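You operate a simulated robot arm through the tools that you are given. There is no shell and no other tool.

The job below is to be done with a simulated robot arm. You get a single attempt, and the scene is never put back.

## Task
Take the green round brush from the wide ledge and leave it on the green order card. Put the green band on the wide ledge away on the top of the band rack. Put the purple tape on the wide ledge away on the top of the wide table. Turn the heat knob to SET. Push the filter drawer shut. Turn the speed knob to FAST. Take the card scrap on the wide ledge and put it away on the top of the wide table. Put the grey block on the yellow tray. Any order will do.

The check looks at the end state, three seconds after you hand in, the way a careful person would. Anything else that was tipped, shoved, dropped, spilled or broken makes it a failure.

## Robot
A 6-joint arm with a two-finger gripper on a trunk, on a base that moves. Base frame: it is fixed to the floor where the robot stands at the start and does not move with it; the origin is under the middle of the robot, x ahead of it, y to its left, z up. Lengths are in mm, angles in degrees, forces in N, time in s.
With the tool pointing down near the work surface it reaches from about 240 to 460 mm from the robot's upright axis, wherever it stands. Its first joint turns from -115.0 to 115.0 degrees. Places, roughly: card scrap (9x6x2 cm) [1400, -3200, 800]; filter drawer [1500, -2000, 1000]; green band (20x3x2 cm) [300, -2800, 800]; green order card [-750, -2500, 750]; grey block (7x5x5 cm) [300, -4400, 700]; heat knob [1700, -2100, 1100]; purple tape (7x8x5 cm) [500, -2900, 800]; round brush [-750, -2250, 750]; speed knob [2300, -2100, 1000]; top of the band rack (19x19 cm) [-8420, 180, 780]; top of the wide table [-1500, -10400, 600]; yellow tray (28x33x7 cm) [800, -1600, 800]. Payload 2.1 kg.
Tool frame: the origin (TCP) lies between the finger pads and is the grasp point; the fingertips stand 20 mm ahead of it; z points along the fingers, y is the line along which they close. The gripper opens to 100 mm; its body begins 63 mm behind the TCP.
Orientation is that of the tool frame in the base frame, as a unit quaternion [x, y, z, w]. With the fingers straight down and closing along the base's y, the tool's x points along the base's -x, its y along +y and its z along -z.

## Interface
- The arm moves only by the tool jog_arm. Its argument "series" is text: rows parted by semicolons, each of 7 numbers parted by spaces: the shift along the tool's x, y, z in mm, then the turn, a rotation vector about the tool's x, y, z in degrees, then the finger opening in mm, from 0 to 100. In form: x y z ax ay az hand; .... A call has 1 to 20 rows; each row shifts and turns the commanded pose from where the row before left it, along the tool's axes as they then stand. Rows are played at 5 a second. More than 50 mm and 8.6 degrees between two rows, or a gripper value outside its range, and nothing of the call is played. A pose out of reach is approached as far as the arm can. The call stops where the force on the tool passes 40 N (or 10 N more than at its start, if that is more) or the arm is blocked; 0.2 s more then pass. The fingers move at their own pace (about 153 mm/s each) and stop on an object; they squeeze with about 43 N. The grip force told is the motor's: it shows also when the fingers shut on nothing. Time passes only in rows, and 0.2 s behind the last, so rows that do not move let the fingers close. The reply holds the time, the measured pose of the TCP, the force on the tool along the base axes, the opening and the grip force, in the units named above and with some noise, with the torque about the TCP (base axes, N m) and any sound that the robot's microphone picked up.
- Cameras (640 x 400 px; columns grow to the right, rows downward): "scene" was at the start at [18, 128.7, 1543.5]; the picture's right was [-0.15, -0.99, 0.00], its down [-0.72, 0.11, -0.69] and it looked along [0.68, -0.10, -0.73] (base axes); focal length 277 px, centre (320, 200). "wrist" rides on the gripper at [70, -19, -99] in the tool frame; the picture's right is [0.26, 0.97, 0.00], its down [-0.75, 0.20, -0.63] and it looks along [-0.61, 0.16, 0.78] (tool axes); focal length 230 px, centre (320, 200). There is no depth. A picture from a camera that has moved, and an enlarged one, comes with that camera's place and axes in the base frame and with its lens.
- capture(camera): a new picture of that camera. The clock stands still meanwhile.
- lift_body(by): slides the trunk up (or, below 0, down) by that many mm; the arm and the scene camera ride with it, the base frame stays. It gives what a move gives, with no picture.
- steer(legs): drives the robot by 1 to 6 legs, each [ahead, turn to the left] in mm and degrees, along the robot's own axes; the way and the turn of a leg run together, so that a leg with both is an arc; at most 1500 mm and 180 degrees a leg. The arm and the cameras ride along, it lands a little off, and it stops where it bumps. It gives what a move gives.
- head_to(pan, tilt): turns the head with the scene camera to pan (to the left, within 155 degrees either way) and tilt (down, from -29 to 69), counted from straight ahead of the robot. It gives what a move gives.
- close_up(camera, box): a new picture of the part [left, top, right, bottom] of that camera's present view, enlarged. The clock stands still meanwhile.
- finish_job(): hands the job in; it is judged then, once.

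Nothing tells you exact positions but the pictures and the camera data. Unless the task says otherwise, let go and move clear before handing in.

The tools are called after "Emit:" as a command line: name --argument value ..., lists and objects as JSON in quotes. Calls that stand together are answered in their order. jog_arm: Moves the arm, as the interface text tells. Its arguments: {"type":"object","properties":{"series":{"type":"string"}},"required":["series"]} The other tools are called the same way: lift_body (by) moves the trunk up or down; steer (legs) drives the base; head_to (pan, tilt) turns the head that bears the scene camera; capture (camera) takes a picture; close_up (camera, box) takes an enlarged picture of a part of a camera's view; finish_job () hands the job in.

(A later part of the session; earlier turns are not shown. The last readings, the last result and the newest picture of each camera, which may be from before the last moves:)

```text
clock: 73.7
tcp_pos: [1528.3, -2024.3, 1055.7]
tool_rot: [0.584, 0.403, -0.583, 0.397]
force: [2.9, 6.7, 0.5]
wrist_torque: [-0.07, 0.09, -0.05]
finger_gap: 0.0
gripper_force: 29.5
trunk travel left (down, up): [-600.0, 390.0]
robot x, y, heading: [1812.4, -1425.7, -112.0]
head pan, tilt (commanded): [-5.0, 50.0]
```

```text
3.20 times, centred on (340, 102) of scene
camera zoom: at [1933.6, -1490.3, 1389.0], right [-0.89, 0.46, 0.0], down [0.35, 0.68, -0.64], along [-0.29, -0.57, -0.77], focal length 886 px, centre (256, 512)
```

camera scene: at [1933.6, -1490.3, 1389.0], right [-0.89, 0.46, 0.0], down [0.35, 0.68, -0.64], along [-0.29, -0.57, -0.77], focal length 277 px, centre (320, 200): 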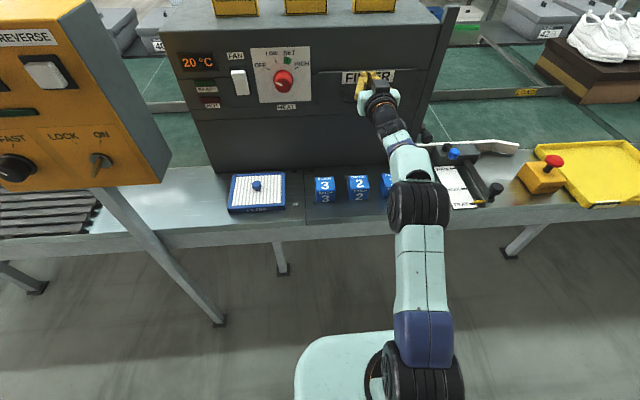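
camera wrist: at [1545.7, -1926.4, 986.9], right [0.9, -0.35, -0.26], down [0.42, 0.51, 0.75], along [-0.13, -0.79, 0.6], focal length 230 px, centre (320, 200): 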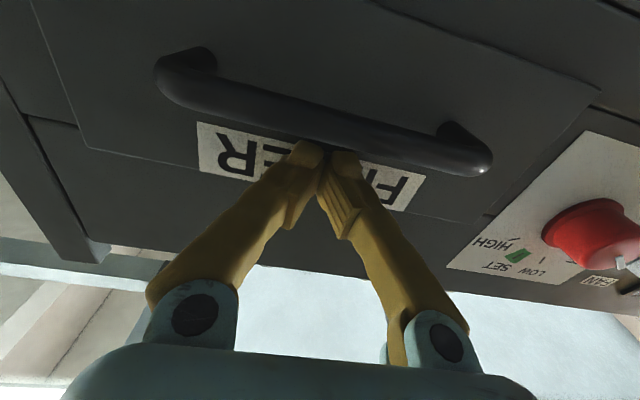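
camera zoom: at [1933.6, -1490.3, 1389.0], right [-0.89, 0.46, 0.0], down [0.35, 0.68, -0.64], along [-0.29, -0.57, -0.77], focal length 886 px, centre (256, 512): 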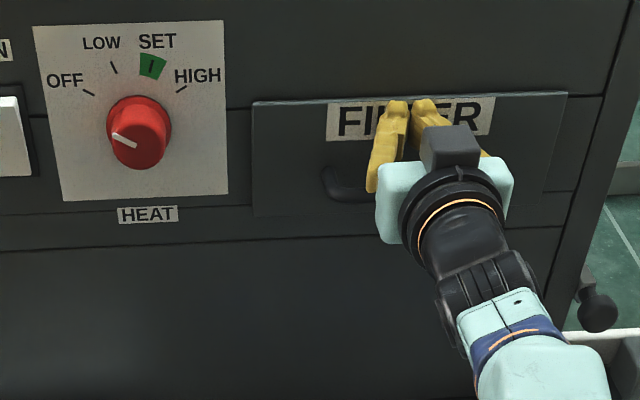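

It looks almost flush. I'll push a few more millimetres to be sure it seats.

Emit:
jog_arm --series "0 0 3 0 0 0 0; 0 0 3 0 0 0 0; 0 0 3 0 0 0 0; 0 0 3 0 0 0 0; 0 0 3 0 0 0 0"

Emit:
close_up --camera "scene" --box '[240, 40, 440, 165]'

```text
clock: 74.5
tcp_pos: [1527.2, -2024.9, 1056.1]
tool_rot: [0.585, 0.403, -0.582, 0.396]
force: [11.2, 20.9, -3.1]
wrist_torque: [-0.03, 0.02, -0.09]
finger_gap: 5.5
gripper_force: 29.1
trunk travel left (down, up): [-600.0, 390.0]
robot x, y, heading: [1816.1, -1422.9, -112.0]
head pan, tilt (commanded): [-5.0, 50.0]
stopped in row 3: the force on the tool passed its limit at 44 N (the readings are from after the stop); the commanded pose is now the measured one
```

```text
3.20 times, centred on (340, 102) of scene
camera zoom: at [1937.7, -1481.8, 1389.2], right [-0.89, 0.46, 0.0], down [0.35, 0.68, -0.65], along [-0.3, -0.58, -0.76], focal length 886 px, centre (256, 512)
```

zoom: 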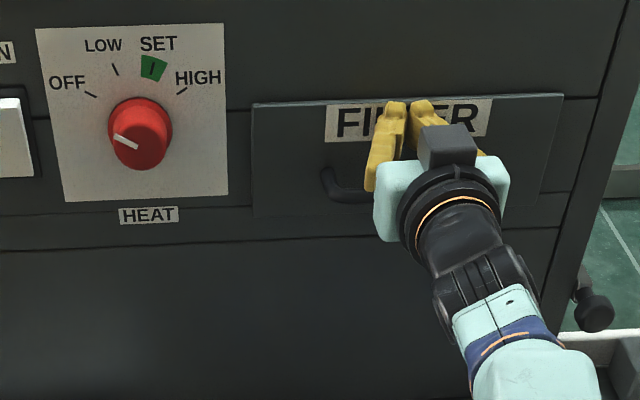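

The drawer hit its stop and is flush. I'll withdraw, back away and shift left to line up with the heat knob.

Emit:
jog_arm --series "0 0 -20 0 0 0 0; 0 0 -20 0 0 0 0; 0 0 -20 0 0 0 0; 0 0 -20 0 0 0 0; 0 0 -20 0 0 0 0; 0 0 0 0 0 0 60; 0 0 0 0 0 0 60"

Emit:
steer --legs '[[-250, 0], [0, 89], [185, 0], [0, -89]]'

Emit:
capture --camera "scene"

Emit:
close_up --camera "scene" --box '[240, 0, 480, 150]'

```text
clock: 76.1
tcp_pos: [1559.5, -1937.6, 1053.3]
tool_rot: [0.587, 0.403, -0.581, 0.394]
force: [0.3, -0.6, 0.0]
wrist_torque: [-0.02, 0.0, -0.02]
finger_gap: 59.8
gripper_force: 0.0
trunk travel left (down, up): [-600.0, 390.0]
robot x, y, heading: [1819.6, -1428.2, -112.0]
head pan, tilt (commanded): [-5.0, 50.0]
```

```text
clock: 86.6
tcp_pos: [1827.4, -1783.9, 1053.3]
tool_rot: [0.584, 0.407, -0.578, 0.398]
force: [0.1, 0.5, 0.4]
wrist_torque: [-0.02, -0.01, 0.0]
finger_gap: 60.0
gripper_force: 0.0
trunk travel left (down, up): [-600.0, 390.0]
robot x, y, heading: [2074.8, -1266.9, -111.5]
head pan, tilt (commanded): [-5.0, 50.0]
```

```text
taken
camera scene: at [2195.1, -1332.5, 1389.0], right [-0.9, 0.45, 0.0], down [0.34, 0.69, -0.64], along [-0.29, -0.58, -0.77], focal length 277 px, centre (320, 200)
```

scene: 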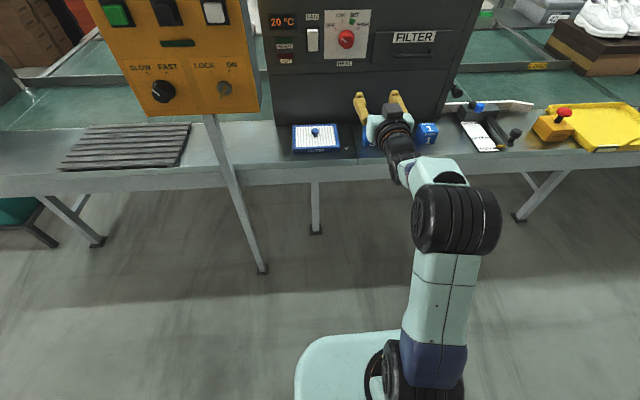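

```text
2.67 times, centred on (360, 75) of scene
camera zoom: at [2195.1, -1332.5, 1389.0], right [-0.9, 0.45, 0.0], down [0.34, 0.69, -0.64], along [-0.29, -0.58, -0.77], focal length 738 px, centre (213, 533)
```

zoom: 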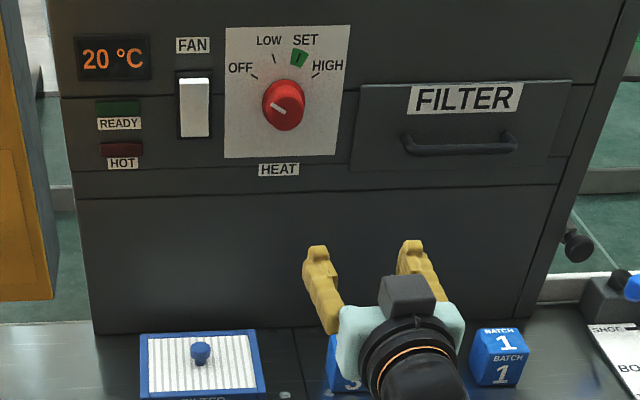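

Drawer is shut flush. I'll drive up to the knob until the fingers are about 80 mm short, and check alignment in the wrist view.

Emit:
steer --legs '[[225, 0]]'

Emit:
capture --camera "wrist"

Emit:
capture --camera "scene"

```text
clock: 88.3
tcp_pos: [1747.5, -1997.4, 1052.5]
tool_rot: [0.584, 0.409, -0.577, 0.399]
force: [-0.6, 0.2, -0.8]
wrist_torque: [0.0, 0.01, -0.04]
finger_gap: 60.0
gripper_force: 0.1
trunk travel left (down, up): [-600.0, 390.0]
robot x, y, heading: [1994.9, -1482.5, -111.0]
head pan, tilt (commanded): [-5.0, 50.0]
```

```text
taken
camera wrist: at [1763.9, -1898.3, 984.9], right [0.91, -0.33, -0.26], down [0.41, 0.51, 0.76], along [-0.12, -0.8, 0.6], focal length 230 px, centre (320, 200)
```

wrist: 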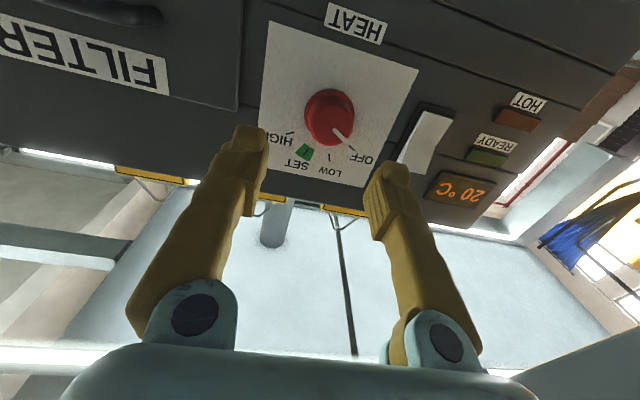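

```text
taken
camera scene: at [2112.9, -1543.7, 1389.0], right [-0.9, 0.44, 0.0], down [0.34, 0.69, -0.64], along [-0.28, -0.58, -0.77], focal length 277 px, centre (320, 200)
```

scene: 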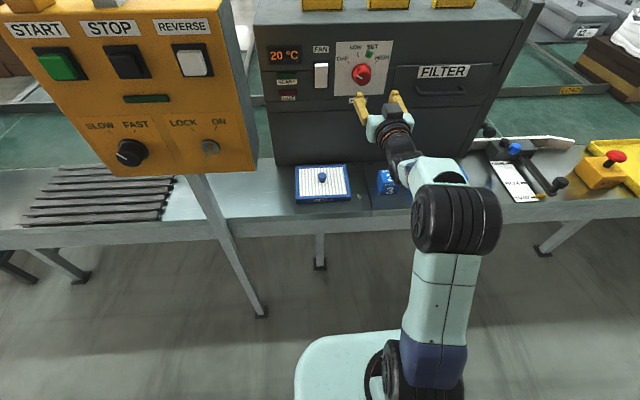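

The knob is nearly straight ahead of the open fingers. I'll zoom in on the wrist view to read its centre and pointer.

Emit:
close_up --camera "wrist" --box '[240, 40, 440, 190]'

Emit:
close_up --camera "scene" --box '[320, 30, 440, 130]'

```text
2.67 times, centred on (340, 115) of wrist
camera zoom: at [1763.9, -1898.3, 984.9], right [0.91, -0.33, -0.26], down [0.41, 0.51, 0.76], along [-0.12, -0.8, 0.6], focal length 614 px, centre (267, 427)
```

zoom: 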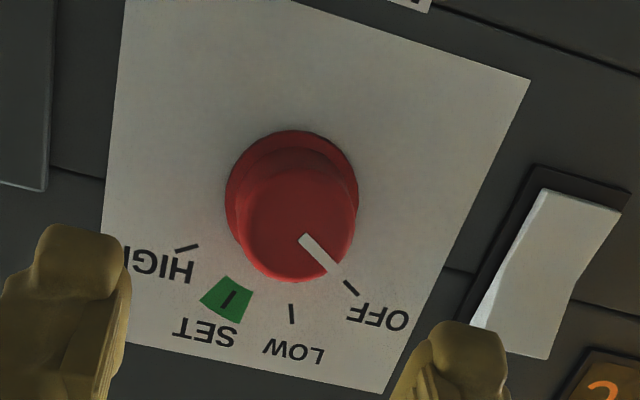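

```text
4.00 times, centred on (380, 80) of scene
camera zoom: at [2112.9, -1543.7, 1389.0], right [-0.9, 0.44, 0.0], down [0.34, 0.69, -0.64], along [-0.28, -0.58, -0.77], focal length 1107 px, centre (80, 680)
```

zoom: 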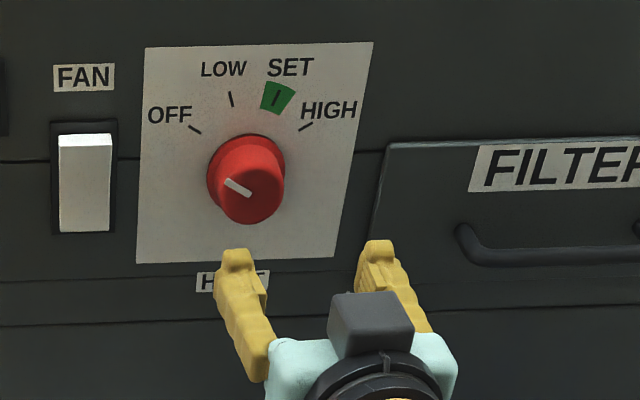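

Pointer sits on OFF; the knob axis is about 9 mm left of the tool axis, with its face roughly 118 mm ahead. I'll straighten the tool, centre it and move up to 40 mm from the face.

Emit:
jog_arm --series "0 0 0 1.7 -1 0 80; -4 12 10 0 0 0 80; 0 0 20 0 0 0 80; 0 0 20 0 0 0 80; 0 0 20 0 0 0 80; 0 0 0 0 0 0 80"

Emit:
close_up --camera "wrist" --box '[240, 40, 440, 190]'

Emit:
close_up --camera "scene" --box '[320, 30, 440, 130]'

```text
clock: 89.7
tcp_pos: [1715.2, -2060.6, 1063.1]
tool_rot: [-0.584, -0.398, 0.588, -0.394]
force: [-0.4, -0.2, 0.8]
wrist_torque: [-0.01, 0.01, -0.01]
finger_gap: 80.0
gripper_force: 0.0
out of reach, approached as far as the arm can: row 1, 2
trunk travel left (down, up): [-600.0, 390.0]
robot x, y, heading: [1996.9, -1479.0, -111.1]
head pan, tilt (commanded): [-5.0, 50.0]
```

```text
2.67 times, centred on (340, 115) of wrist
camera zoom: at [1734.1, -1962.5, 993.6], right [0.89, -0.36, -0.26], down [0.43, 0.51, 0.75], along [-0.14, -0.78, 0.61], focal length 614 px, centre (267, 427)
```

zoom: 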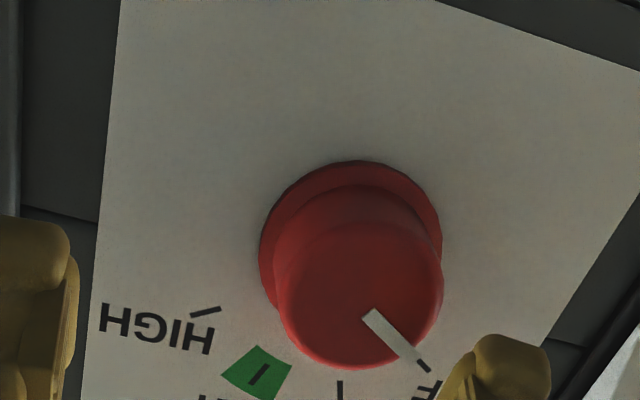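

```text
4.00 times, centred on (380, 80) of scene
camera zoom: at [2113.3, -1542.8, 1389.0], right [-0.9, 0.44, 0.0], down [0.34, 0.69, -0.64], along [-0.28, -0.58, -0.77], focal length 1107 px, centre (80, 680)
```

zoom: 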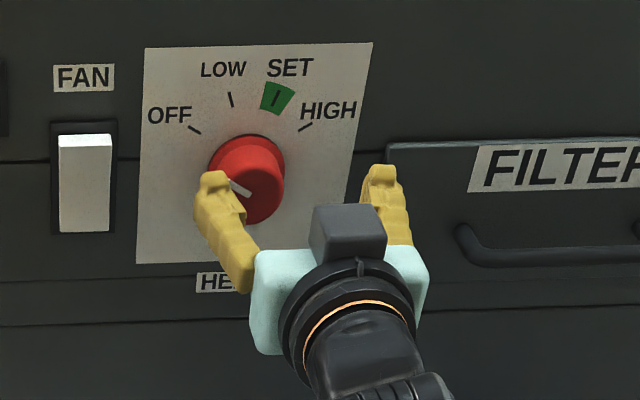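

The tool needs to move 23 mm left and 4 mm down. I'll centre it before advancing.

Emit:
jog_arm --series "2 12 0 0 0 0 80; 1.6 11 0 0 0 0 80; 0 0 0 0 0 0 80"

Emit:
close_up --camera "wrist" --box '[220, 40, 420, 190]'

```text
clock: 90.5
tcp_pos: [1721.6, -2067.9, 1062.7]
tool_rot: [-0.583, -0.4, 0.586, -0.395]
force: [-0.4, 0.1, -0.1]
wrist_torque: [0.01, 0.02, 0.01]
finger_gap: 80.0
gripper_force: 0.2
out of reach, approached as far as the arm can: row 1, 2
trunk travel left (down, up): [-600.0, 390.0]
robot x, y, heading: [1996.3, -1477.9, -110.9]
head pan, tilt (commanded): [-5.0, 50.0]
```

```text
2.67 times, centred on (320, 115) of wrist
camera zoom: at [1741.5, -1969.5, 993.4], right [0.9, -0.36, -0.26], down [0.42, 0.51, 0.75], along [-0.13, -0.78, 0.61], focal length 614 px, centre (320, 427)
```

zoom: 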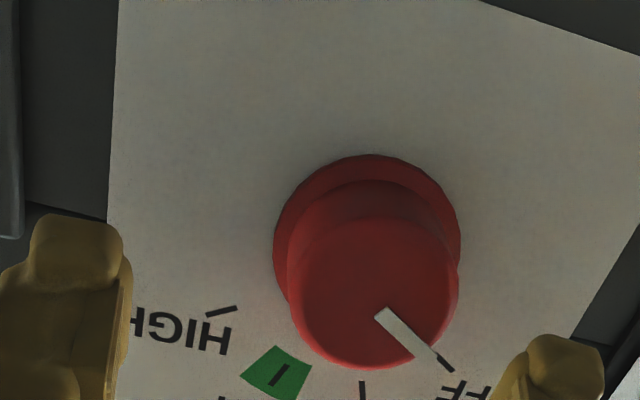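

The arm cannot slide further left in this stance, so I'll shift the base about 24 mm left with a back-and-forth move.

Emit:
steer --legs '[[-200, 0], [0, 7], [200, 0], [0, -7]]'

Emit:
close_up --camera "wrist" --box '[220, 40, 420, 190]'

```text
clock: 94.5
tcp_pos: [1743.8, -2071.8, 1062.6]
tool_rot: [-0.585, -0.397, 0.587, -0.394]
force: [-0.5, 0.3, 0.3]
wrist_torque: [0.01, 0.0, 0.04]
finger_gap: 80.0
gripper_force: 0.0
trunk travel left (down, up): [-600.0, 390.0]
robot x, y, heading: [2020.7, -1488.0, -111.5]
head pan, tilt (commanded): [-5.0, 50.0]
```

```text
2.67 times, centred on (320, 115) of wrist
camera zoom: at [1763.2, -1973.2, 993.2], right [0.9, -0.36, -0.26], down [0.42, 0.51, 0.75], along [-0.14, -0.78, 0.61], focal length 614 px, centre (320, 427)
```

zoom: 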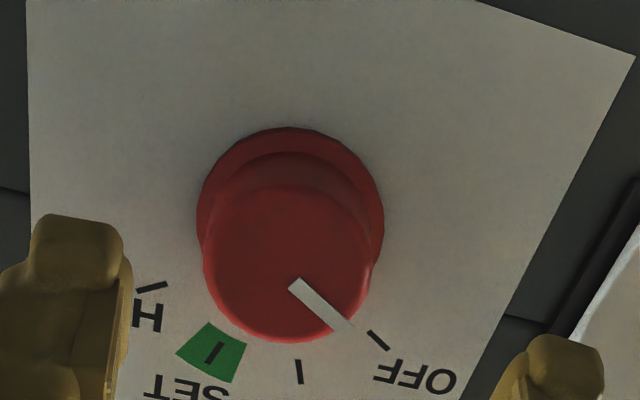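

Now the tool is about 9 mm too far left. I'll shift right with the arm, advance to the knob's face, and look.

Emit:
jog_arm --series "1.5 -5 0 0 0 0 80; 1.3 -4.5 0 0 0 0 80; 0 0 15 0 0 0 80; 0 0 15 0 0 0 80; 0 0 0 0 0 0 80"

Emit:
close_up --camera "wrist" --box '[220, 40, 420, 190]'

Emit:
close_up --camera "scene" --box '[320, 30, 440, 130]'

```text
clock: 95.7
tcp_pos: [1724.8, -2094.1, 1058.9]
tool_rot: [-0.585, -0.397, 0.587, -0.394]
force: [0.1, 0.6, -0.7]
wrist_torque: [-0.02, -0.01, 0.01]
finger_gap: 80.2
gripper_force: 0.1
trunk travel left (down, up): [-600.0, 390.0]
robot x, y, heading: [2018.7, -1486.8, -111.2]
head pan, tilt (commanded): [-5.0, 50.0]
```

```text
2.67 times, centred on (320, 115) of wrist
camera zoom: at [1744.3, -1996.5, 990.5], right [0.9, -0.36, -0.26], down [0.42, 0.51, 0.75], along [-0.14, -0.78, 0.61], focal length 614 px, centre (320, 427)
```

zoom: 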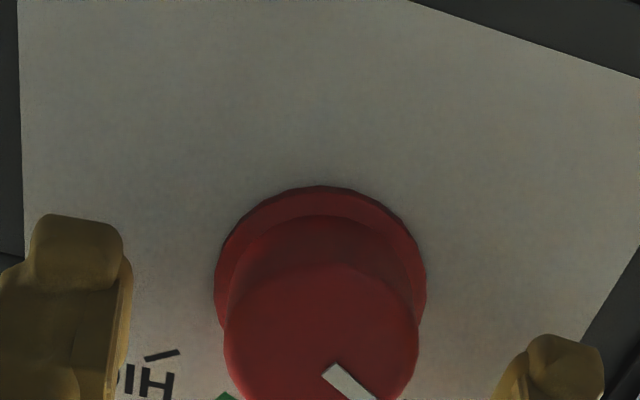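

```text
4.00 times, centred on (380, 80) of scene
camera zoom: at [2137.1, -1548.3, 1389.0], right [-0.9, 0.44, 0.0], down [0.34, 0.69, -0.64], along [-0.29, -0.58, -0.77], focal length 1107 px, centre (80, 680)
```

zoom: 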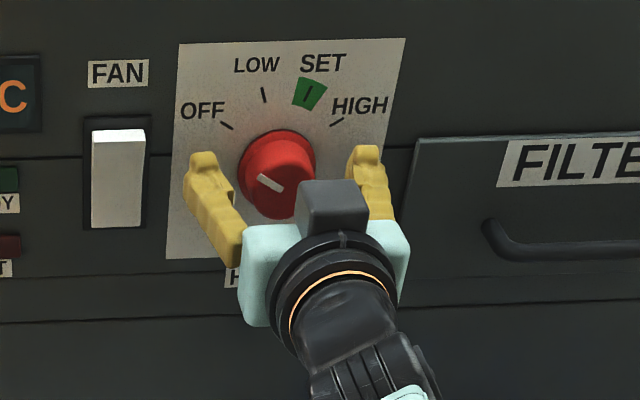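

The gripper is centred on the knob. I'll advance so the fingers straddle it, then close.

Emit:
jog_arm --series "3 -1 8 0 0 0 80; 0 0 8 0 0 0 80; 0 0 6 0 0 0 80; 0 0 0 0 0 0 30; 0 0 0 0 0 0 30; 0 0 0 0 0 0 30"

Emit:
capture --camera "wrist"

Emit:
close_up --camera "scene" --box '[320, 30, 440, 130]'

```text
clock: 97.1
tcp_pos: [1719.7, -2103.8, 1055.5]
tool_rot: [0.584, 0.401, -0.583, 0.399]
force: [-8.3, 4.4, -0.4]
wrist_torque: [0.18, -0.04, -0.77]
finger_gap: 40.2
gripper_force: 44.8
out of reach, approached as far as the arm can: row 2, 3
trunk travel left (down, up): [-600.0, 390.0]
robot x, y, heading: [2022.1, -1479.9, -111.6]
head pan, tilt (commanded): [-5.0, 50.0]
```

```text
taken
camera wrist: at [1737.9, -2005.6, 987.0], right [0.9, -0.35, -0.26], down [0.41, 0.51, 0.75], along [-0.13, -0.79, 0.61], focal length 230 px, centre (320, 200)
```

wrist: 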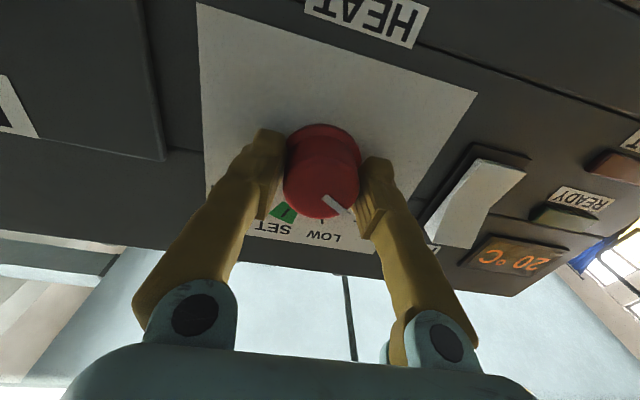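

```text
4.00 times, centred on (380, 80) of scene
camera zoom: at [2132.9, -1547.2, 1389.4], right [-0.89, 0.45, 0.0], down [0.34, 0.68, -0.64], along [-0.28, -0.58, -0.77], focal length 1107 px, centre (80, 680)
```

zoom: 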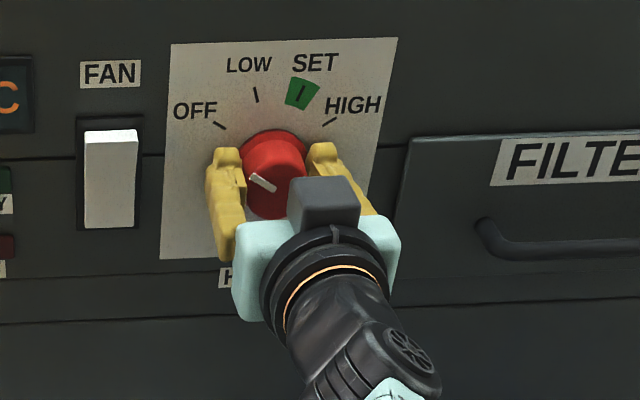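

Knob gripped (40 mm). Turning it clockwise is a pure wrist rotation; I'll turn 40° first and check.

Emit:
jog_arm --series "0 0 0 0 0 8 30; 0 0 0 0 0 8 30; 0 0 0 0 0 8 30; 0 0 0 0 0 8 30; 0 0 0 0 0 8 30; 0 0 0 0 0 0 30"

Emit:
close_up --camera "scene" --box '[320, 30, 440, 130]'

Emit:
capture --camera "wrist"

```text
clock: 98.5
tcp_pos: [1719.3, -2103.5, 1055.1]
tool_rot: [0.686, 0.172, -0.415, 0.573]
force: [-8.3, 5.5, -3.8]
wrist_torque: [0.17, 0.0, -0.19]
finger_gap: 40.2
gripper_force: 45.4
trunk travel left (down, up): [-600.0, 390.0]
robot x, y, heading: [2019.5, -1483.7, -111.5]
head pan, tilt (commanded): [-5.0, 50.0]
```

```text
4.00 times, centred on (380, 80) of scene
camera zoom: at [2132.8, -1547.2, 1389.5], right [-0.9, 0.45, 0.0], down [0.34, 0.69, -0.64], along [-0.28, -0.58, -0.77], focal length 1107 px, centre (80, 680)
```

zoom: 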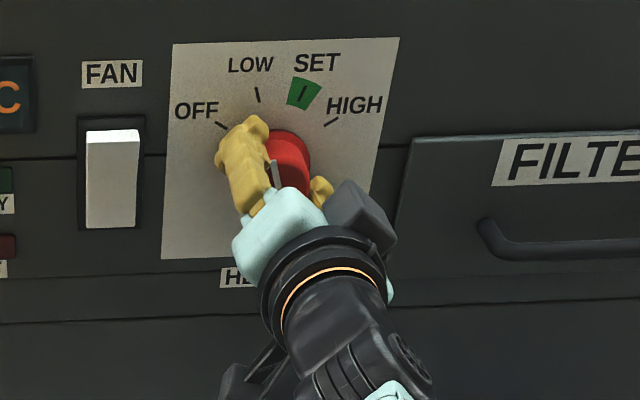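

```text
taken
camera wrist: at [1784.7, -2024.3, 990.7], right [0.84, -0.34, 0.42], down [-0.07, 0.71, 0.7], along [-0.54, -0.62, 0.57], focal length 230 px, centre (320, 200)
```

wrist: 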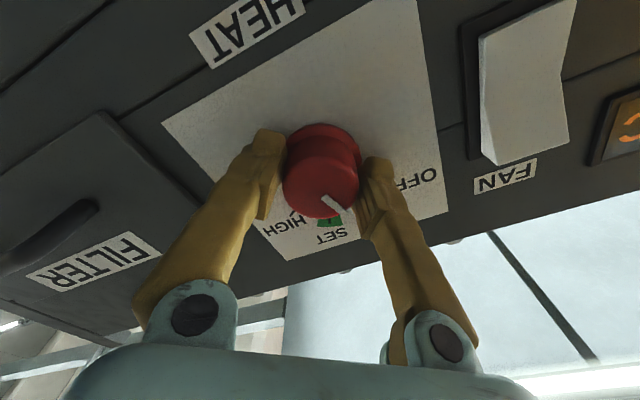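

The knob follows the gripper (pointer now near LOW). Another 40° should reach SET.

Emit:
jog_arm --series "0 0 0 0 0 8 30; 0 0 0 0 0 8 30; 0 0 0 0 0 8 30; 0 0 0 0 0 8 30; 0 0 0 0 0 8 30; 0 0 0 0 0 0 30"

Emit:
close_up --camera "scene" --box '[320, 30, 440, 130]'

Emit:
close_up --camera "wrist" --box '[220, 80, 460, 280]'

```text
clock: 99.9
tcp_pos: [1721.0, -2102.6, 1055.4]
tool_rot: [0.704, -0.073, -0.195, 0.679]
force: [-3.6, 13.5, -11.9]
wrist_torque: [0.21, 0.02, -0.03]
finger_gap: 40.0
gripper_force: 45.4
trunk travel left (down, up): [-600.0, 390.0]
robot x, y, heading: [2021.2, -1482.7, -111.2]
head pan, tilt (commanded): [-5.0, 50.0]
```

```text
4.00 times, centred on (380, 80) of scene
camera zoom: at [2133.1, -1546.3, 1389.3], right [-0.9, 0.44, 0.0], down [0.34, 0.69, -0.64], along [-0.28, -0.58, -0.77], focal length 1107 px, centre (80, 680)
```

zoom: 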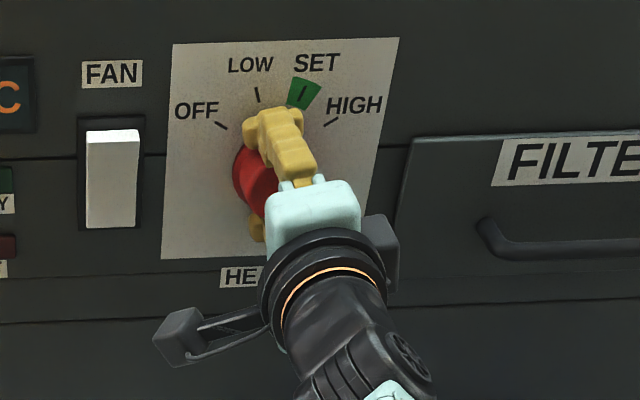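

```text
2.00 times, centred on (340, 180) of wrist
camera zoom: at [1816.8, -2037.3, 1025.3], right [0.39, -0.16, 0.91], down [-0.42, 0.85, 0.33], along [-0.82, -0.51, 0.26], focal length 460 px, centre (280, 240)
```

zoom: 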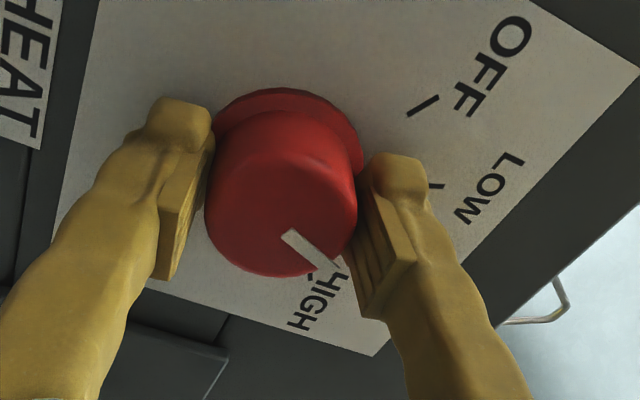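

The pointer should be at SET. I'll release, back off straight, and check.

Emit:
jog_arm --series "0 0 0 0 0 0 80; 0 0 0 0 0 0 80; 0 0 -15 0 0 0 80; 0 0 -20 0 0 0 80; 0 0 -20 0 0 0 80; 0 0 -20 0 0 0 80; 0 0 -20 0 0 0 80; 0 0 0 0 0 0 80"

Emit:
close_up --camera "wrist" --box '[200, 20, 440, 170]'

Emit:
close_up --camera "scene" --box '[320, 30, 440, 130]'

```text
clock: 101.7
tcp_pos: [1757.2, -2015.2, 1057.0]
tool_rot: [0.704, -0.069, -0.195, 0.679]
force: [-0.3, 0.1, 0.8]
wrist_torque: [-0.03, -0.03, 0.01]
finger_gap: 80.1
gripper_force: 0.0
trunk travel left (down, up): [-600.0, 390.0]
robot x, y, heading: [2015.7, -1481.4, -111.3]
head pan, tilt (commanded): [-5.0, 50.0]
```

```text
2.67 times, centred on (320, 95) of wrist
camera zoom: at [1853.9, -1949.0, 1026.0], right [0.4, -0.16, 0.9], down [-0.42, 0.84, 0.33], along [-0.81, -0.51, 0.27], focal length 614 px, centre (320, 480)
```

zoom: 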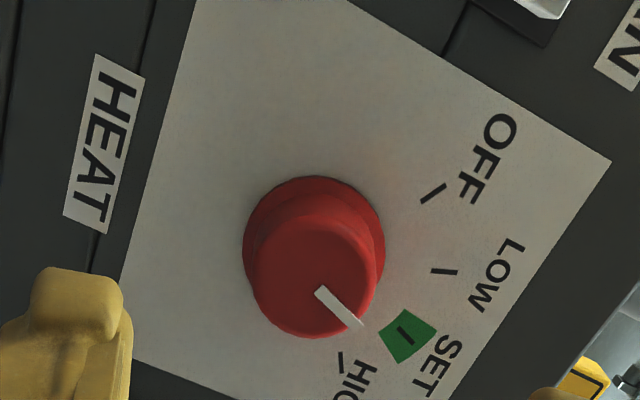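

```text
4.00 times, centred on (380, 80) of scene
camera zoom: at [2136.6, -1548.8, 1389.0], right [-0.9, 0.44, 0.0], down [0.34, 0.69, -0.64], along [-0.29, -0.58, -0.77], focal length 1107 px, centre (80, 680)
```

zoom: 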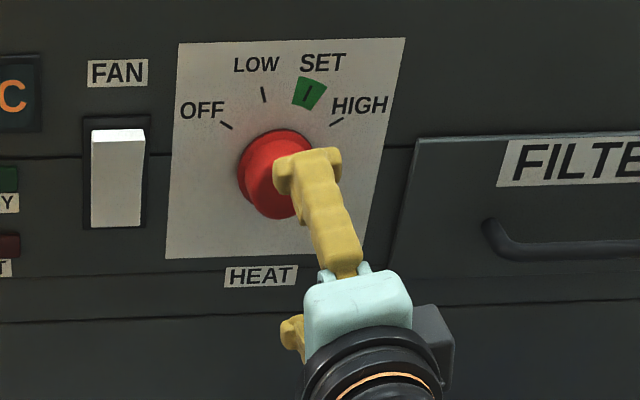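

The pointer appears aligned with the SET mark in the wrist view. I'll back the base away and confirm from the scene camera.

Emit:
steer --legs '[[-250, 0]]'

Emit:
head_to --pan -5 --tilt 30

Emit:
capture --camera "scene"

Emit:
close_up --camera "scene" --box '[310, 150, 390, 200]'

```text
clock: 103.5
tcp_pos: [1850.9, -1778.3, 1057.0]
tool_rot: [0.704, -0.069, -0.193, 0.68]
force: [0.2, -0.1, 0.9]
wrist_torque: [0.0, -0.02, 0.0]
finger_gap: 79.8
gripper_force: 0.0
trunk travel left (down, up): [-600.0, 390.0]
robot x, y, heading: [2112.4, -1247.5, -111.2]
head pan, tilt (commanded): [-5.0, 50.0]
```

```text
clock: 104.3
tcp_pos: [1850.8, -1779.0, 1057.6]
tool_rot: [0.705, -0.068, -0.194, 0.679]
force: [0.0, 0.6, 0.2]
wrist_torque: [0.01, 0.01, 0.0]
finger_gap: 79.9
gripper_force: 0.0
trunk travel left (down, up): [-600.0, 390.0]
robot x, y, heading: [2112.0, -1246.6, -111.1]
head pan, tilt (commanded): [-5.0, 30.0]
```

```text
taken
camera scene: at [2224.1, -1323.2, 1418.4], right [-0.9, 0.44, 0.0], down [0.22, 0.45, -0.87], along [-0.38, -0.78, -0.5], focal length 277 px, centre (320, 200)
```

scene: 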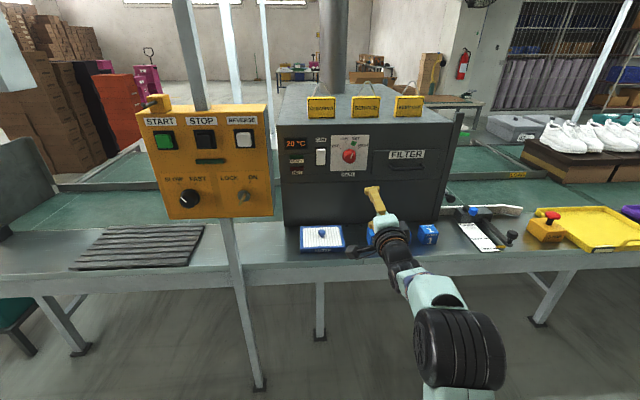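

```text
8.00 times, centred on (350, 175) of scene
camera zoom: at [2224.1, -1323.2, 1418.4], right [-0.9, 0.44, 0.0], down [0.22, 0.45, -0.87], along [-0.38, -0.78, -0.5], focal length 2214 px, centre (80, 400)
```

zoom: 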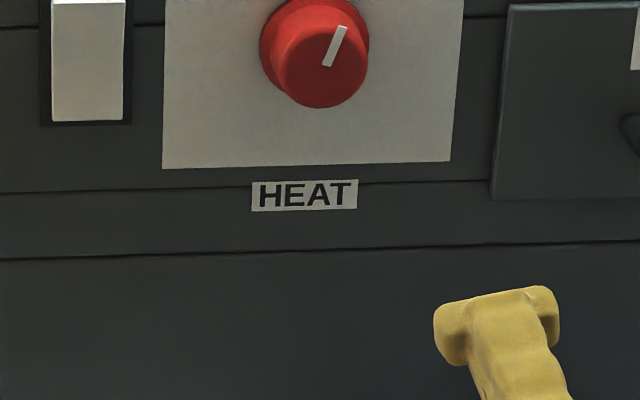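

Emit:
close_up --camera "scene" --box '[320, 130, 384, 170]'

Emit:
close_up --camera "scene" --box '[130, 90, 290, 230]'

```text
10.00 times, centred on (352, 150) of scene
camera zoom: at [2224.1, -1323.2, 1418.4], right [-0.9, 0.44, 0.0], down [0.22, 0.45, -0.87], along [-0.38, -0.78, -0.5], focal length 2767 px, centre (0, 700)
```

zoom: 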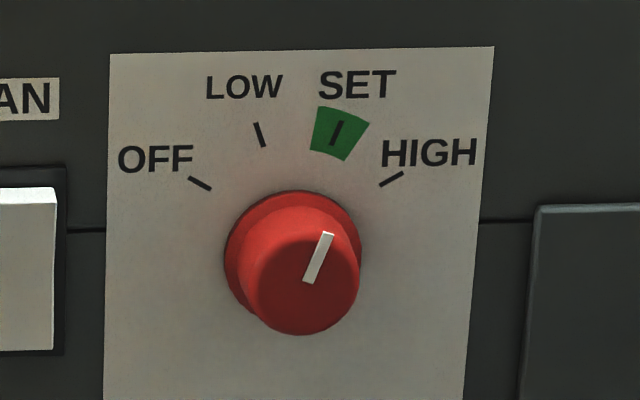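

```text
2.86 times, centred on (210, 160) of scene
camera zoom: at [2224.1, -1323.2, 1418.4], right [-0.9, 0.44, 0.0], down [0.22, 0.45, -0.87], along [-0.38, -0.78, -0.5], focal length 791 px, centre (634, 314)
```

zoom: 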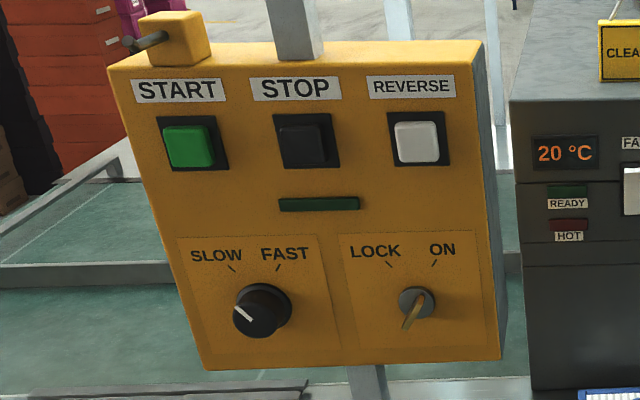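

Pointer is parallel to the SET tick, so the heat knob is done. The speed knob's face is at about (2263, −2054, 1045), facing the same way; I'll unwind the wrist and move over to it.

Emit:
jog_arm --series "0 0 0 0 0 -8 80; 0 0 0 0 0 -8 80; 0 0 0 0 0 -8 80; 0 0 0 0 0 -8 80; 0 0 0 0 0 -8 80; 0 0 0 0 0 -8 80; 0 0 0 0 0 -8 80; 0 0 0 0 0 -8 80; 0 0 0 0 0 -8 80; 0 0 0 0 0 -8 80; 0 0 0 0 0 0 80"

Emit:
steer --legs '[[-60, 0], [0, 89], [458, 0], [0, -90]]'

Emit:
head_to --pan -5 --tilt 40

Emit:
capture --camera "scene"

Emit:
capture --camera "wrist"

```text
clock: 106.7
tcp_pos: [1852.7, -1777.7, 1056.0]
tool_rot: [-0.583, -0.402, 0.585, -0.396]
force: [0.4, 0.2, 0.1]
wrist_torque: [-0.04, 0.02, 0.01]
finger_gap: 79.9
gripper_force: 0.1
trunk travel left (down, up): [-600.0, 390.0]
robot x, y, heading: [2116.8, -1247.0, -111.5]
head pan, tilt (commanded): [-5.0, 30.0]
```

```text
clock: 117.7
tcp_pos: [2290.6, -1886.7, 1056.3]
tool_rot: [-0.584, -0.4, 0.586, -0.395]
force: [0.3, 0.6, -0.3]
wrist_torque: [-0.04, 0.0, 0.03]
finger_gap: 79.8
gripper_force: 0.0
trunk travel left (down, up): [-600.0, 390.0]
robot x, y, heading: [2554.8, -1356.1, -111.4]
head pan, tilt (commanded): [-5.0, 30.0]
```

```text
clock: 118.4
tcp_pos: [2290.2, -1886.5, 1056.6]
tool_rot: [-0.584, -0.4, 0.586, -0.395]
force: [0.4, -0.1, -0.5]
wrist_torque: [-0.03, -0.01, -0.01]
finger_gap: 80.0
gripper_force: 0.0
trunk travel left (down, up): [-600.0, 390.0]
robot x, y, heading: [2553.4, -1357.0, -111.2]
head pan, tilt (commanded): [-5.0, 40.0]
```

```text
taken
camera scene: at [2667.2, -1427.4, 1403.2], right [-0.9, 0.45, 0.0], down [0.29, 0.58, -0.77], along [-0.34, -0.69, -0.64], focal length 277 px, centre (320, 200)
```

scene: 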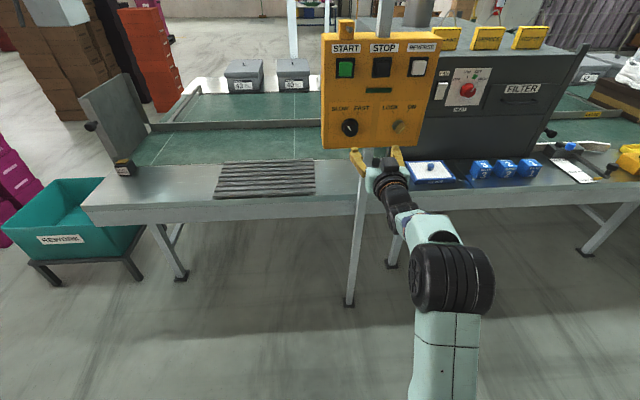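

```text
taken
camera wrist: at [2308.7, -1788.8, 987.1], right [0.9, -0.36, -0.26], down [0.42, 0.51, 0.75], along [-0.13, -0.78, 0.61], focal length 230 px, centre (320, 200)
```

wrist: 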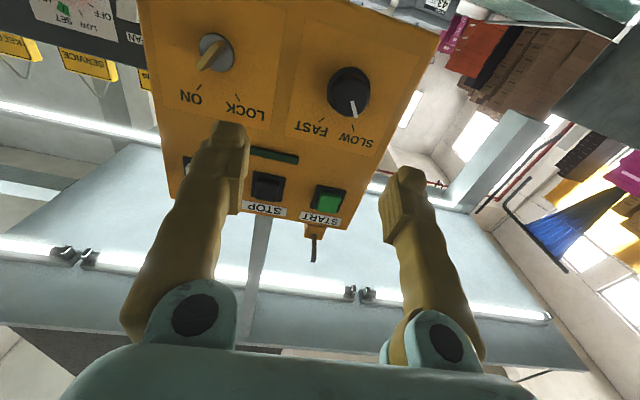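

The knob is about 30 mm left and 14 mm below the tool axis. I'll lower the trunk slightly and shift the base left and closer.

Emit:
lift_body --by -13

Emit:
steer --legs '[[0, 19], [100, 0], [0, -19.3]]'

Emit:
capture --camera "wrist"

Emit:
close_up --camera "wrist" --box '[240, 40, 440, 190]'

```text
clock: 119.0
tcp_pos: [2290.1, -1888.3, 1043.5]
tool_rot: [-0.585, -0.399, 0.586, -0.394]
force: [0.0, 0.1, 0.1]
wrist_torque: [0.0, -0.02, 0.0]
finger_gap: 80.1
gripper_force: 0.1
trunk travel left (down, up): [-587.0, 403.0]
robot x, y, heading: [2557.9, -1356.3, -111.3]
head pan, tilt (commanded): [-5.0, 40.0]
```

```text
clock: 122.2
tcp_pos: [2278.7, -1984.8, 1043.5]
tool_rot: [-0.586, -0.397, 0.588, -0.392]
force: [-0.8, 0.2, 0.7]
wrist_torque: [-0.02, -0.01, 0.02]
finger_gap: 80.1
gripper_force: 0.0
trunk travel left (down, up): [-587.0, 403.0]
robot x, y, heading: [2550.8, -1458.4, -112.3]
head pan, tilt (commanded): [-5.0, 40.0]
```

```text
taken
camera wrist: at [2299.3, -1888.3, 974.0], right [0.89, -0.36, -0.26], down [0.43, 0.5, 0.75], along [-0.14, -0.78, 0.61], focal length 230 px, centre (320, 200)
```

wrist: 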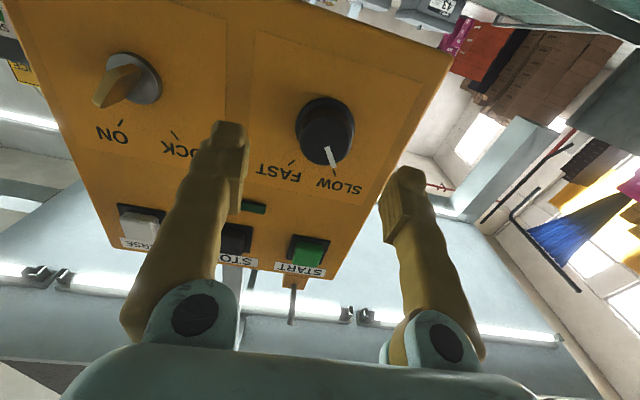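

```text
2.67 times, centred on (340, 115) of wrist
camera zoom: at [2299.3, -1888.3, 974.0], right [0.89, -0.36, -0.26], down [0.43, 0.5, 0.75], along [-0.14, -0.78, 0.61], focal length 614 px, centre (267, 427)
```

zoom: 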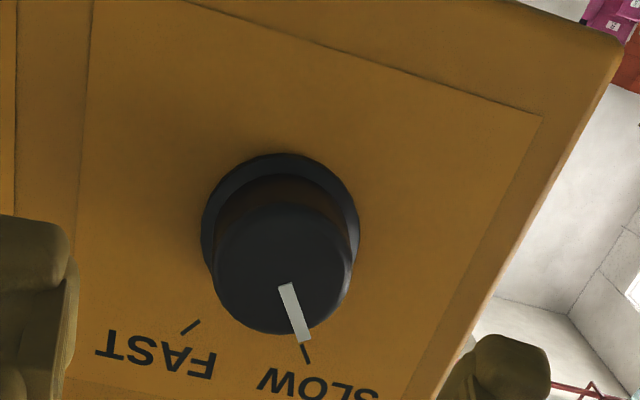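

The knob is 4–5 mm left of the tool axis and its pointer is at SLOW; FAST lies about 55–60° clockwise. I'll centre and advance so the fingers straddle it.

Emit:
jog_arm --series "-2 4.5 10 0 0 0 80; 0 0 16 0 0 0 80; 0 0 16 0 0 0 80; 0 0 10 0 0 0 80; 0 0 0 0 0 0 80"

Emit:
capture --camera "wrist"

Emit:
close_up --camera "scene" --box '[310, 60, 470, 210]'

```text
clock: 123.4
tcp_pos: [2265.4, -2035.2, 1045.5]
tool_rot: [-0.587, -0.395, 0.588, -0.392]
force: [0.4, 0.1, -0.8]
wrist_torque: [0.04, -0.02, -0.01]
finger_gap: 80.1
gripper_force: 0.0
trunk travel left (down, up): [-587.0, 403.0]
robot x, y, heading: [2550.8, -1460.9, -111.9]
head pan, tilt (commanded): [-5.0, 40.0]
```

```text
taken
camera wrist: at [2284.3, -1937.5, 975.9], right [0.89, -0.36, -0.26], down [0.43, 0.5, 0.75], along [-0.14, -0.78, 0.61], focal length 230 px, centre (320, 200)
```

wrist: 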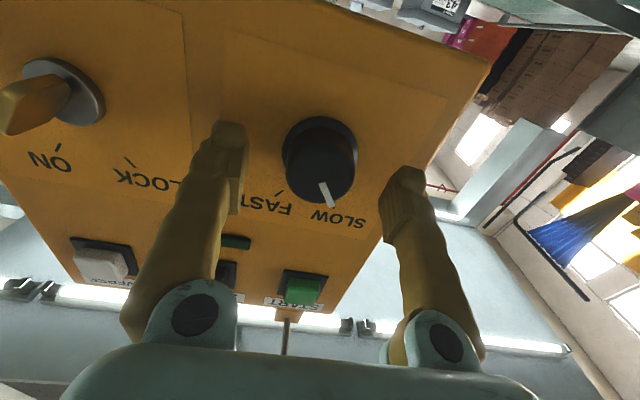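

```text
2.67 times, centred on (390, 135) of scene
camera zoom: at [2661.5, -1530.4, 1390.2], right [-0.89, 0.45, 0.0], down [0.29, 0.57, -0.77], along [-0.35, -0.68, -0.64], focal length 738 px, centre (133, 373)
```

zoom: 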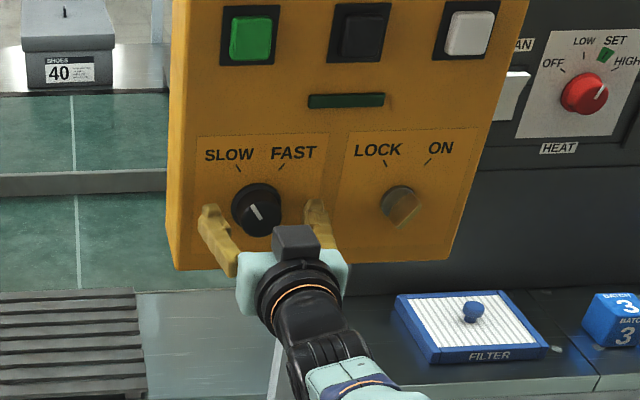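

Aligned; I'll go 13 mm further, grip, and turn 56° clockwise.

Emit:
jog_arm --series "0 0 7 0 0 0 80; 0 0 6 0 0 0 80; 0 0 0 0 0 0 30; 0 0 0 0 0 0 30; 0 0 0 0 0 0 30"

Emit:
capture --camera "wrist"

```text
clock: 124.6
tcp_pos: [2260.8, -2048.8, 1044.2]
tool_rot: [-0.587, -0.395, 0.588, -0.392]
force: [-1.0, -1.8, 1.8]
wrist_torque: [-0.03, 0.01, 0.01]
finger_gap: 40.3
gripper_force: 45.1
trunk travel left (down, up): [-587.0, 403.0]
robot x, y, heading: [2549.5, -1458.5, -112.1]
head pan, tilt (commanded): [-5.0, 40.0]
```

```text
taken
camera wrist: at [2279.0, -1950.8, 975.6], right [0.89, -0.36, -0.26], down [0.43, 0.5, 0.75], along [-0.14, -0.78, 0.61], focal length 230 px, centre (320, 200)
```

wrist: 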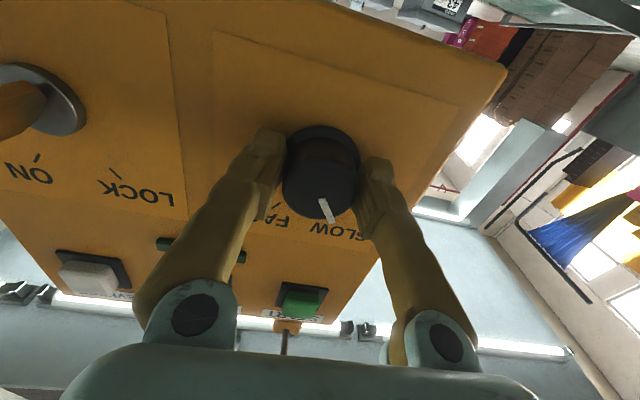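

Grip is good. Turning now.

Emit:
jog_arm --series "0 0 0 0 0 8 30; 0 0 0 0 0 8 30; 0 0 0 0 0 8 30; 0 0 0 0 0 8 30; 0 0 0 0 0 8 30; 0 0 0 0 0 8 30; 0 0 0 0 0 8 30; 0 0 0 0 0 0 30"

Emit:
capture --camera "wrist"

Emit:
close_up --camera "scene" --box '[310, 60, 470, 210]'

```text
clock: 126.4
tcp_pos: [2261.5, -2048.3, 1044.9]
tool_rot: [0.704, 0.075, -0.335, 0.622]
force: [-1.3, -7.7, 5.9]
wrist_torque: [-0.11, 0.03, 0.02]
finger_gap: 39.9
gripper_force: 45.0
trunk travel left (down, up): [-587.0, 403.0]
robot x, y, heading: [2550.0, -1457.2, -112.1]
head pan, tilt (commanded): [-5.0, 40.0]
```

```text
taken
camera wrist: at [2340.5, -1975.7, 990.8], right [0.7, -0.29, 0.65], down [-0.23, 0.77, 0.59], along [-0.67, -0.56, 0.48], focal length 230 px, centre (320, 200)
```

wrist: 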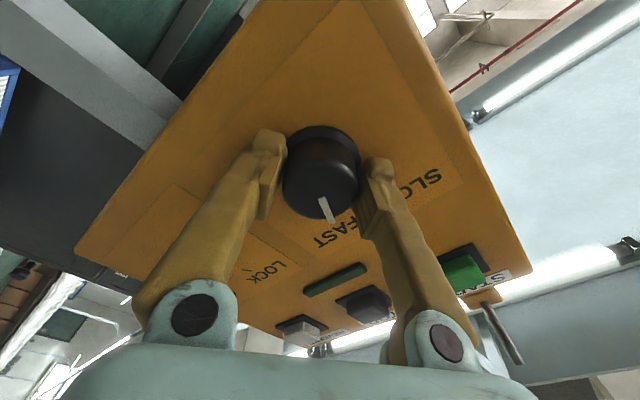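

```text
2.67 times, centred on (390, 135) of scene
camera zoom: at [2661.6, -1531.9, 1390.1], right [-0.89, 0.45, 0.0], down [0.29, 0.57, -0.77], along [-0.35, -0.68, -0.64], focal length 738 px, centre (133, 373)
```

zoom: 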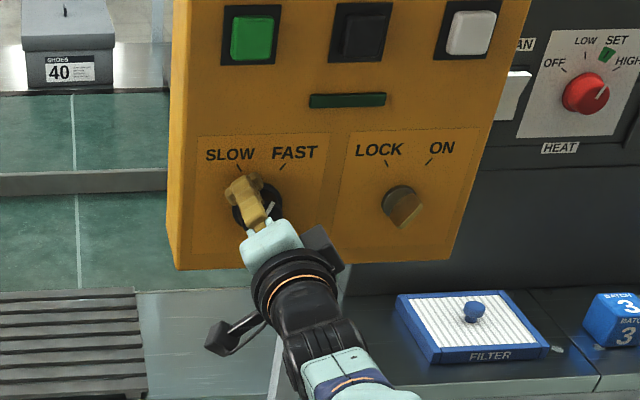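

Released view needed to verify; I'll open and back off a little.

Emit:
jog_arm --series "0 0 0 0 0 0 80; 0 0 0 0 0 0 80; 0 0 -15 0 0 0 80; 0 0 -20 0 0 0 80; 0 0 -20 0 0 0 80; 0 0 0 0 0 0 80"

Emit:
close_up --camera "wrist" --box '[240, 40, 440, 190]'

Emit:
close_up --camera "scene" --box '[335, 90, 415, 150]'

```text
clock: 127.8
tcp_pos: [2279.3, -1997.9, 1045.1]
tool_rot: [0.704, 0.077, -0.334, 0.622]
force: [0.5, -0.2, -0.4]
wrist_torque: [-0.03, 0.0, 0.06]
finger_gap: 80.0
gripper_force: 0.0
trunk travel left (down, up): [-587.0, 403.0]
robot x, y, heading: [2549.6, -1457.2, -112.0]
head pan, tilt (commanded): [-5.0, 40.0]
```

```text
2.67 times, centred on (340, 115) of wrist
camera zoom: at [2359.9, -1924.5, 990.9], right [0.7, -0.29, 0.65], down [-0.23, 0.77, 0.59], along [-0.67, -0.57, 0.47], focal length 614 px, centre (267, 427)
```

zoom: 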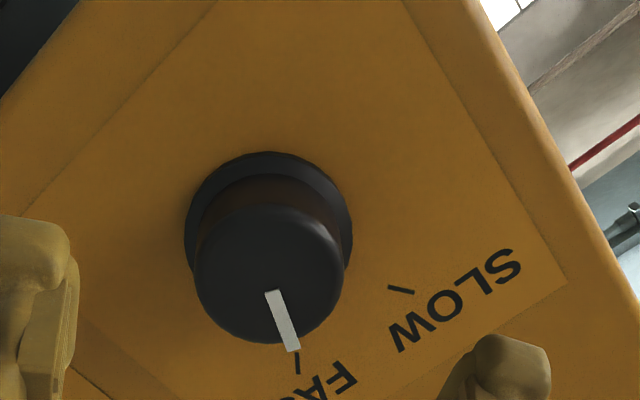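

```text
6.67 times, centred on (375, 120) of scene
camera zoom: at [2661.3, -1530.9, 1390.2], right [-0.89, 0.45, 0.0], down [0.29, 0.57, -0.77], along [-0.35, -0.68, -0.64], focal length 1845 px, centre (-47, 733)
```

zoom: 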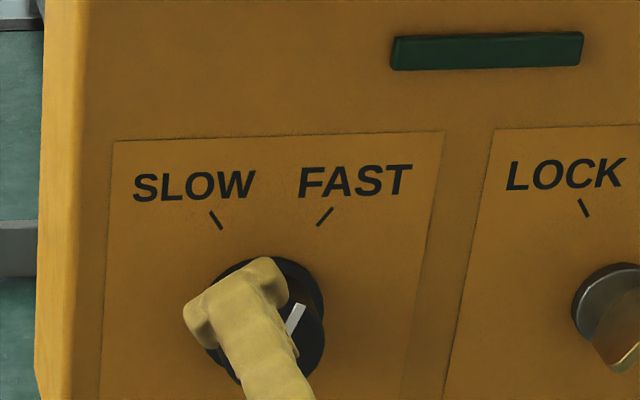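

I'd like an unobstructed view of the speed knob's pointer, so I'll back the base off a bit.

Emit:
steer --legs '[[-150, 0]]'

Emit:
capture --camera "scene"

Emit:
close_up --camera "scene" --box '[325, 90, 405, 150]'

Emit:
close_up --camera "wrist" --box '[240, 20, 400, 140]'

```text
clock: 129.2
tcp_pos: [2337.4, -1857.6, 1044.6]
tool_rot: [0.704, 0.076, -0.333, 0.623]
force: [1.2, 0.2, 0.1]
wrist_torque: [0.03, -0.03, -0.02]
finger_gap: 79.9
gripper_force: 0.0
trunk travel left (down, up): [-587.0, 403.0]
robot x, y, heading: [2605.9, -1317.4, -111.8]
head pan, tilt (commanded): [-5.0, 40.0]
```

```text
taken
camera scene: at [2718.2, -1390.0, 1390.2], right [-0.89, 0.45, 0.0], down [0.29, 0.57, -0.77], along [-0.35, -0.68, -0.64], focal length 277 px, centre (320, 200)
```

scene: 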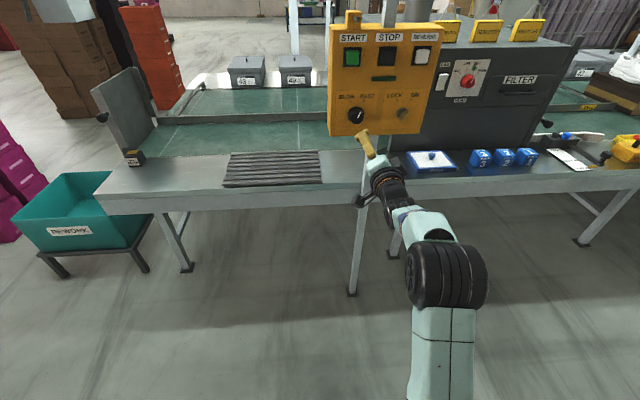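

```text
6.67 times, centred on (365, 120) of scene
camera zoom: at [2718.2, -1390.0, 1390.2], right [-0.89, 0.45, 0.0], down [0.29, 0.57, -0.77], along [-0.35, -0.68, -0.64], focal length 1845 px, centre (20, 733)
```

zoom: 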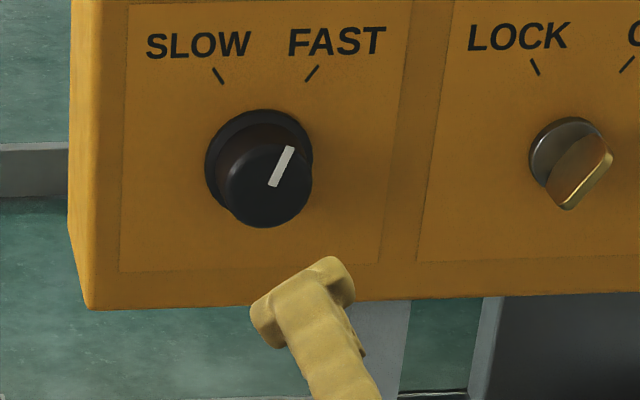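

```text
3.33 times, centred on (320, 80) of wrist
camera zoom: at [2417.1, -1784.6, 991.4], right [0.7, -0.28, 0.65], down [-0.24, 0.77, 0.59], along [-0.67, -0.57, 0.48], focal length 767 px, centre (320, 600)
```

zoom: 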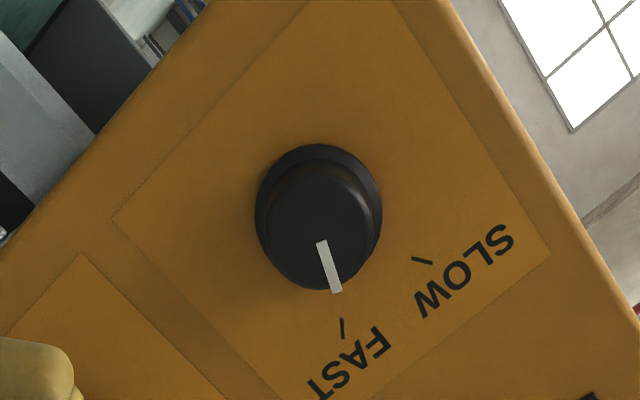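

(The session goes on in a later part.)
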